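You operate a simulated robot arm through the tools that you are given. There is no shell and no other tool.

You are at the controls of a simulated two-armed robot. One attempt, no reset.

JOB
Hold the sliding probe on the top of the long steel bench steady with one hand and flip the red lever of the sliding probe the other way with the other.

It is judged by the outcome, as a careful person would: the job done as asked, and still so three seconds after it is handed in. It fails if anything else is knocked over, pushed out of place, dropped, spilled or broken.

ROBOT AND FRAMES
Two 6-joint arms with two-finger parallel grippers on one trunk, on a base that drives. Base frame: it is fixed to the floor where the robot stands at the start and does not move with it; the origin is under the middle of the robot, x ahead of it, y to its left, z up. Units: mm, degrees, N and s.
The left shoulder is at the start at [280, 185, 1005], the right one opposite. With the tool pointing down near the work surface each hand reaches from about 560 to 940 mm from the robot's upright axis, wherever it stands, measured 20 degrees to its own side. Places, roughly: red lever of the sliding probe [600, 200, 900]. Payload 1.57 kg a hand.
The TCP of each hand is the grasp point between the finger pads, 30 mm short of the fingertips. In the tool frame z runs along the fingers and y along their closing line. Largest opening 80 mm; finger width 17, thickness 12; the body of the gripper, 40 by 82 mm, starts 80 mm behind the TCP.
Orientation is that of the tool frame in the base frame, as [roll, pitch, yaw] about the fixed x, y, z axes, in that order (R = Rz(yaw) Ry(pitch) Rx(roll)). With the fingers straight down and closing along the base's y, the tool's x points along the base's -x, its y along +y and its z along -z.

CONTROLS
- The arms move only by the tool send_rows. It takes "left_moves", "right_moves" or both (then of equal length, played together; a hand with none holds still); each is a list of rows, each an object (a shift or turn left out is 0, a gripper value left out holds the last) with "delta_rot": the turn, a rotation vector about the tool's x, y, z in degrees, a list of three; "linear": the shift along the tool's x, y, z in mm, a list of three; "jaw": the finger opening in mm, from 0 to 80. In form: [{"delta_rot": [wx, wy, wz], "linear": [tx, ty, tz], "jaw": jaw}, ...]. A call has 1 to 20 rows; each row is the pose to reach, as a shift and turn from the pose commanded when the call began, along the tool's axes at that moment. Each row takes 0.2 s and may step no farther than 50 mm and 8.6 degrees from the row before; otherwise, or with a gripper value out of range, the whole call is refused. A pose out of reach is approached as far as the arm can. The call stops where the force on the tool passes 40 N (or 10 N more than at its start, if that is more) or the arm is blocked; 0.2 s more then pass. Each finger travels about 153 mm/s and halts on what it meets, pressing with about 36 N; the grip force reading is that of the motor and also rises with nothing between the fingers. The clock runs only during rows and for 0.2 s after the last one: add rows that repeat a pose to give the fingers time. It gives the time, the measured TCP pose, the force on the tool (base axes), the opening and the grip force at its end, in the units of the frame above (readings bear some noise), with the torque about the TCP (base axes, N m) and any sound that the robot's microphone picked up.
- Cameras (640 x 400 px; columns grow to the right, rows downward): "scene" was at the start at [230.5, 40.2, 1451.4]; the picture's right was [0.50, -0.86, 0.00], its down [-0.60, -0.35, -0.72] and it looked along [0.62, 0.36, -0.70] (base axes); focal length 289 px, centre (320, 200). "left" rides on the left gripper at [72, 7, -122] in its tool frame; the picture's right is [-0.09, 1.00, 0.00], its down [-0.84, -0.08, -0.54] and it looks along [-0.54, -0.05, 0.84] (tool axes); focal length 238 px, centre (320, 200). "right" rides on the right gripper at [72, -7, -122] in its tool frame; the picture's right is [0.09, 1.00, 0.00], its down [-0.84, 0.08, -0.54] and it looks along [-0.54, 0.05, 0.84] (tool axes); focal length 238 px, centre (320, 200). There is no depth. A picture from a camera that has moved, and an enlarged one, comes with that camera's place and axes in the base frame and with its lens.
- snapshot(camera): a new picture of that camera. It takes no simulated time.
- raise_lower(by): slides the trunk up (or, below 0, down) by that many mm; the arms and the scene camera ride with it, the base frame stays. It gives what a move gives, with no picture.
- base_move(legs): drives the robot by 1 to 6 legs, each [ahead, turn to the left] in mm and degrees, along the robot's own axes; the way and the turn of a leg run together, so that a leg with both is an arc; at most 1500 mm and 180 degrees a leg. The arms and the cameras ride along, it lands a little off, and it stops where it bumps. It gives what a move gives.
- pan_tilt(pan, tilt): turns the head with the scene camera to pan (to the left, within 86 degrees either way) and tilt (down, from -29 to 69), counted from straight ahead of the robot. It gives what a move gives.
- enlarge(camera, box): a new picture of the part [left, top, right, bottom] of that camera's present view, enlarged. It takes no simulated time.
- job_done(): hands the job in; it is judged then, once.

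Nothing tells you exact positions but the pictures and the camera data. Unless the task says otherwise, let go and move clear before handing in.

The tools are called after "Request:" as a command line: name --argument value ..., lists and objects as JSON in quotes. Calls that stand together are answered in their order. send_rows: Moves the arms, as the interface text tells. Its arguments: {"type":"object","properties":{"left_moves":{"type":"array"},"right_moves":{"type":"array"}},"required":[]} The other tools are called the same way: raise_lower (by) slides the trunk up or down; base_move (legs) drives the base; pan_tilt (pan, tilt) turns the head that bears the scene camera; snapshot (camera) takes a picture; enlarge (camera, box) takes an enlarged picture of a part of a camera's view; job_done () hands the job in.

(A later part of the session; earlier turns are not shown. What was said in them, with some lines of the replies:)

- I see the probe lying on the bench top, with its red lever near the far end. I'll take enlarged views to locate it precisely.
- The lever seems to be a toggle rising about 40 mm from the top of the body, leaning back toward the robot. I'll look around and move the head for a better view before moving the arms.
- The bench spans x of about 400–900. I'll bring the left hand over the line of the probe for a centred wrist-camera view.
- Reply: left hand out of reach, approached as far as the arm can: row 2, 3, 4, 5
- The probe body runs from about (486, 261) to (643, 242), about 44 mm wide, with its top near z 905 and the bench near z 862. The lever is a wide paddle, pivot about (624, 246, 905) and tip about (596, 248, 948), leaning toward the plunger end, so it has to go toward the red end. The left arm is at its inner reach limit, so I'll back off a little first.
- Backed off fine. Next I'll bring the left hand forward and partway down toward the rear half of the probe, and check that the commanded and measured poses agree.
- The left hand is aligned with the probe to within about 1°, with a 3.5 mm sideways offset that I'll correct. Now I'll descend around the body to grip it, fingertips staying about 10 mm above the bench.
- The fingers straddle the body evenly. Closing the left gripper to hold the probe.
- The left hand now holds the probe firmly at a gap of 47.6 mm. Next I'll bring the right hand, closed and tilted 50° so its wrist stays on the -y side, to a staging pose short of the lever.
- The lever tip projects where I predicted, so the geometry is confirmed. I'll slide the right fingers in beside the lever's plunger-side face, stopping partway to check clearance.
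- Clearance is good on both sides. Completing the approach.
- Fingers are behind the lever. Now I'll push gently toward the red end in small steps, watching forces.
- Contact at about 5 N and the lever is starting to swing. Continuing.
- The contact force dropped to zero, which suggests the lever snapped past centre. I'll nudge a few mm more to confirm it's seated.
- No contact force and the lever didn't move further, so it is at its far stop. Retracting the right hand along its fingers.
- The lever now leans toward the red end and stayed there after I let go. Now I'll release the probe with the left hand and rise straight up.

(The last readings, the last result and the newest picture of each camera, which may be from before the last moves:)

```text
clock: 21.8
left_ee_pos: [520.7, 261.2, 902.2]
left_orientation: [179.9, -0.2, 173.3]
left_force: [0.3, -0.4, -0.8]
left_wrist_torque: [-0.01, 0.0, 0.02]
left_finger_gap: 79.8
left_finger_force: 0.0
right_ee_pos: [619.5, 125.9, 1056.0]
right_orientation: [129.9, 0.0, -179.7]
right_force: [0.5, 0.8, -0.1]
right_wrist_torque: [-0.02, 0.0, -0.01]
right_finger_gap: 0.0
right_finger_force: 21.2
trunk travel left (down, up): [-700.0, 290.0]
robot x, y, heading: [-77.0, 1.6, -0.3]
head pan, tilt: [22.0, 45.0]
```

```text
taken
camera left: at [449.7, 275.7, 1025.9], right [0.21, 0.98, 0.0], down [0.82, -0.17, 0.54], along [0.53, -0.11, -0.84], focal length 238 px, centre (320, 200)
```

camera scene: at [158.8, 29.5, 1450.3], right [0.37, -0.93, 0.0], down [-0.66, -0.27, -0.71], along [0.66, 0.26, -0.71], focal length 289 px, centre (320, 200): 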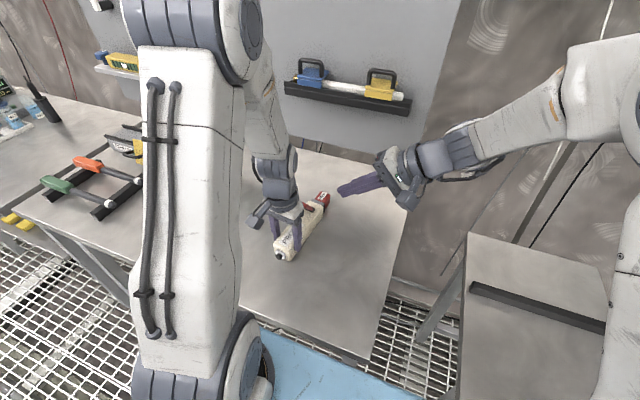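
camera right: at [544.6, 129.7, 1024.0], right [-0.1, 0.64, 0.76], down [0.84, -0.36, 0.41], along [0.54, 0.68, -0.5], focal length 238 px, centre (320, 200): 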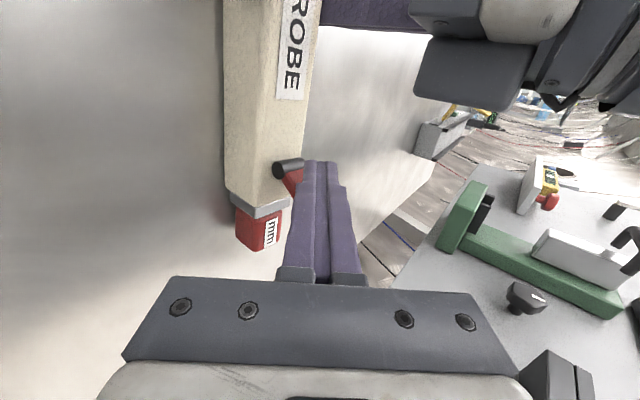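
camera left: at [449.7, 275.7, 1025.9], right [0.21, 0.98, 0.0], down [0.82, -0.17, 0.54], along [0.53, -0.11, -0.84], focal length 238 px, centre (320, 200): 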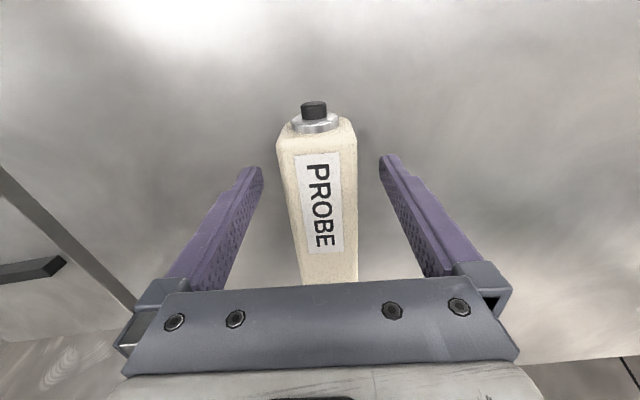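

Released cleanly and the probe hasn't shifted. Raising the left hand and taking the right hand farther away.

Request:
send_rows --left_moves '[{"linear": [0, 0, -25]}, {"linear": [0, 0, -60]}, {"linear": [0, 0, -100]}, {"linear": [5, 0, -140]}, {"linear": [15, 0, -175]}, {"linear": [15, 0, -175]}]' --right_moves '[{"linear": [0, 0, -20]}, {"linear": [0, 0, -40]}, {"linear": [0, 0, -60]}, {"linear": [0, 0, -80]}, {"linear": [0, 0, -100]}, {"linear": [0, 0, -100]}]'

Request:
snapshot --camera "scene"

Request:
snapshot --camera "left"

Request:
enlarge --camera "right" --box '[180, 0, 400, 220]'

```text
clock: 23.2
left_ee_pos: [505.2, 263.7, 1078.2]
left_orientation: [-180.0, -0.1, 173.3]
left_force: [-1.3, -0.9, 0.3]
left_wrist_torque: [0.02, 0.0, -0.05]
left_finger_gap: 79.9
left_finger_force: 0.0
right_ee_pos: [620.8, 49.4, 1119.5]
right_orientation: [130.0, 0.1, -179.6]
right_force: [-0.2, 0.0, 0.3]
right_wrist_torque: [0.0, 0.01, -0.02]
right_finger_gap: 0.0
right_finger_force: 20.9
trunk travel left (down, up): [-700.0, 290.0]
robot x, y, heading: [-73.8, -0.3, -0.1]
head pan, tilt: [22.0, 45.0]
```

```text
taken
camera scene: at [158.5, 29.4, 1450.4], right [0.37, -0.93, 0.0], down [-0.66, -0.26, -0.71], along [0.66, 0.27, -0.71], focal length 289 px, centre (320, 200)
```

scene: 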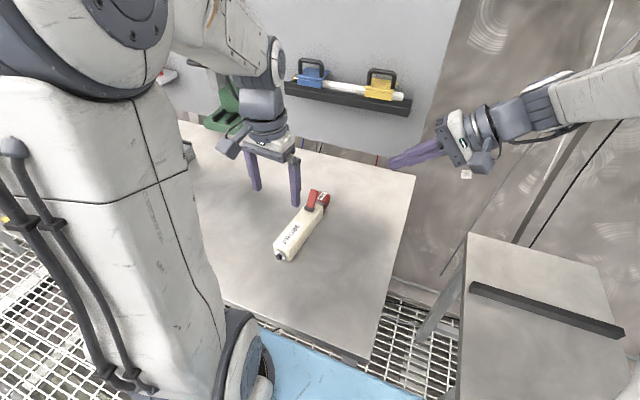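

```text
taken
camera left: at [434.9, 277.5, 1201.0], right [0.21, 0.98, 0.0], down [0.82, -0.17, 0.54], along [0.53, -0.11, -0.84], focal length 238 px, centre (320, 200)
```

left: 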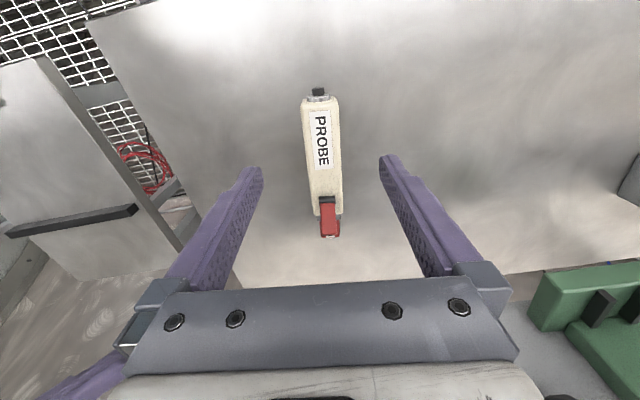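

```text
1.82 times, centred on (290, 110) of right
camera zoom: at [547.8, -49.6, 1193.7], right [-0.1, 0.64, 0.76], down [0.84, -0.36, 0.41], along [0.54, 0.68, -0.5], focal length 433 px, centre (374, 364)
```

zoom: 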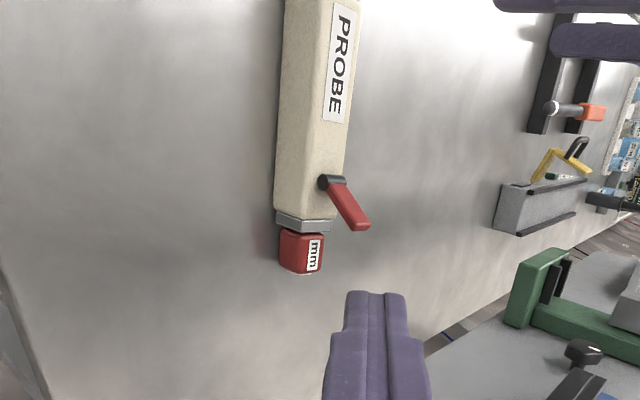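

The lever is flipped toward the red end and staying there. The probe is still in place on the bench, both hands are clear, and nothing else was touched. Handing in.

Request:
job_done

```text
The job is handed in.
```

The red lever on the probe is flipped. It leaned toward the plunger end before and now leans toward the red end.

The left hand gripped the probe body the whole time while the right hand pushed the lever over. The lever snapped past centre and did not move back when I took the hand away. I then released the probe and moved both hands clear. The last pictures show the probe still in place on the bench, and nothing else looks disturbed.

I handed the job in; no verdict came back with it.
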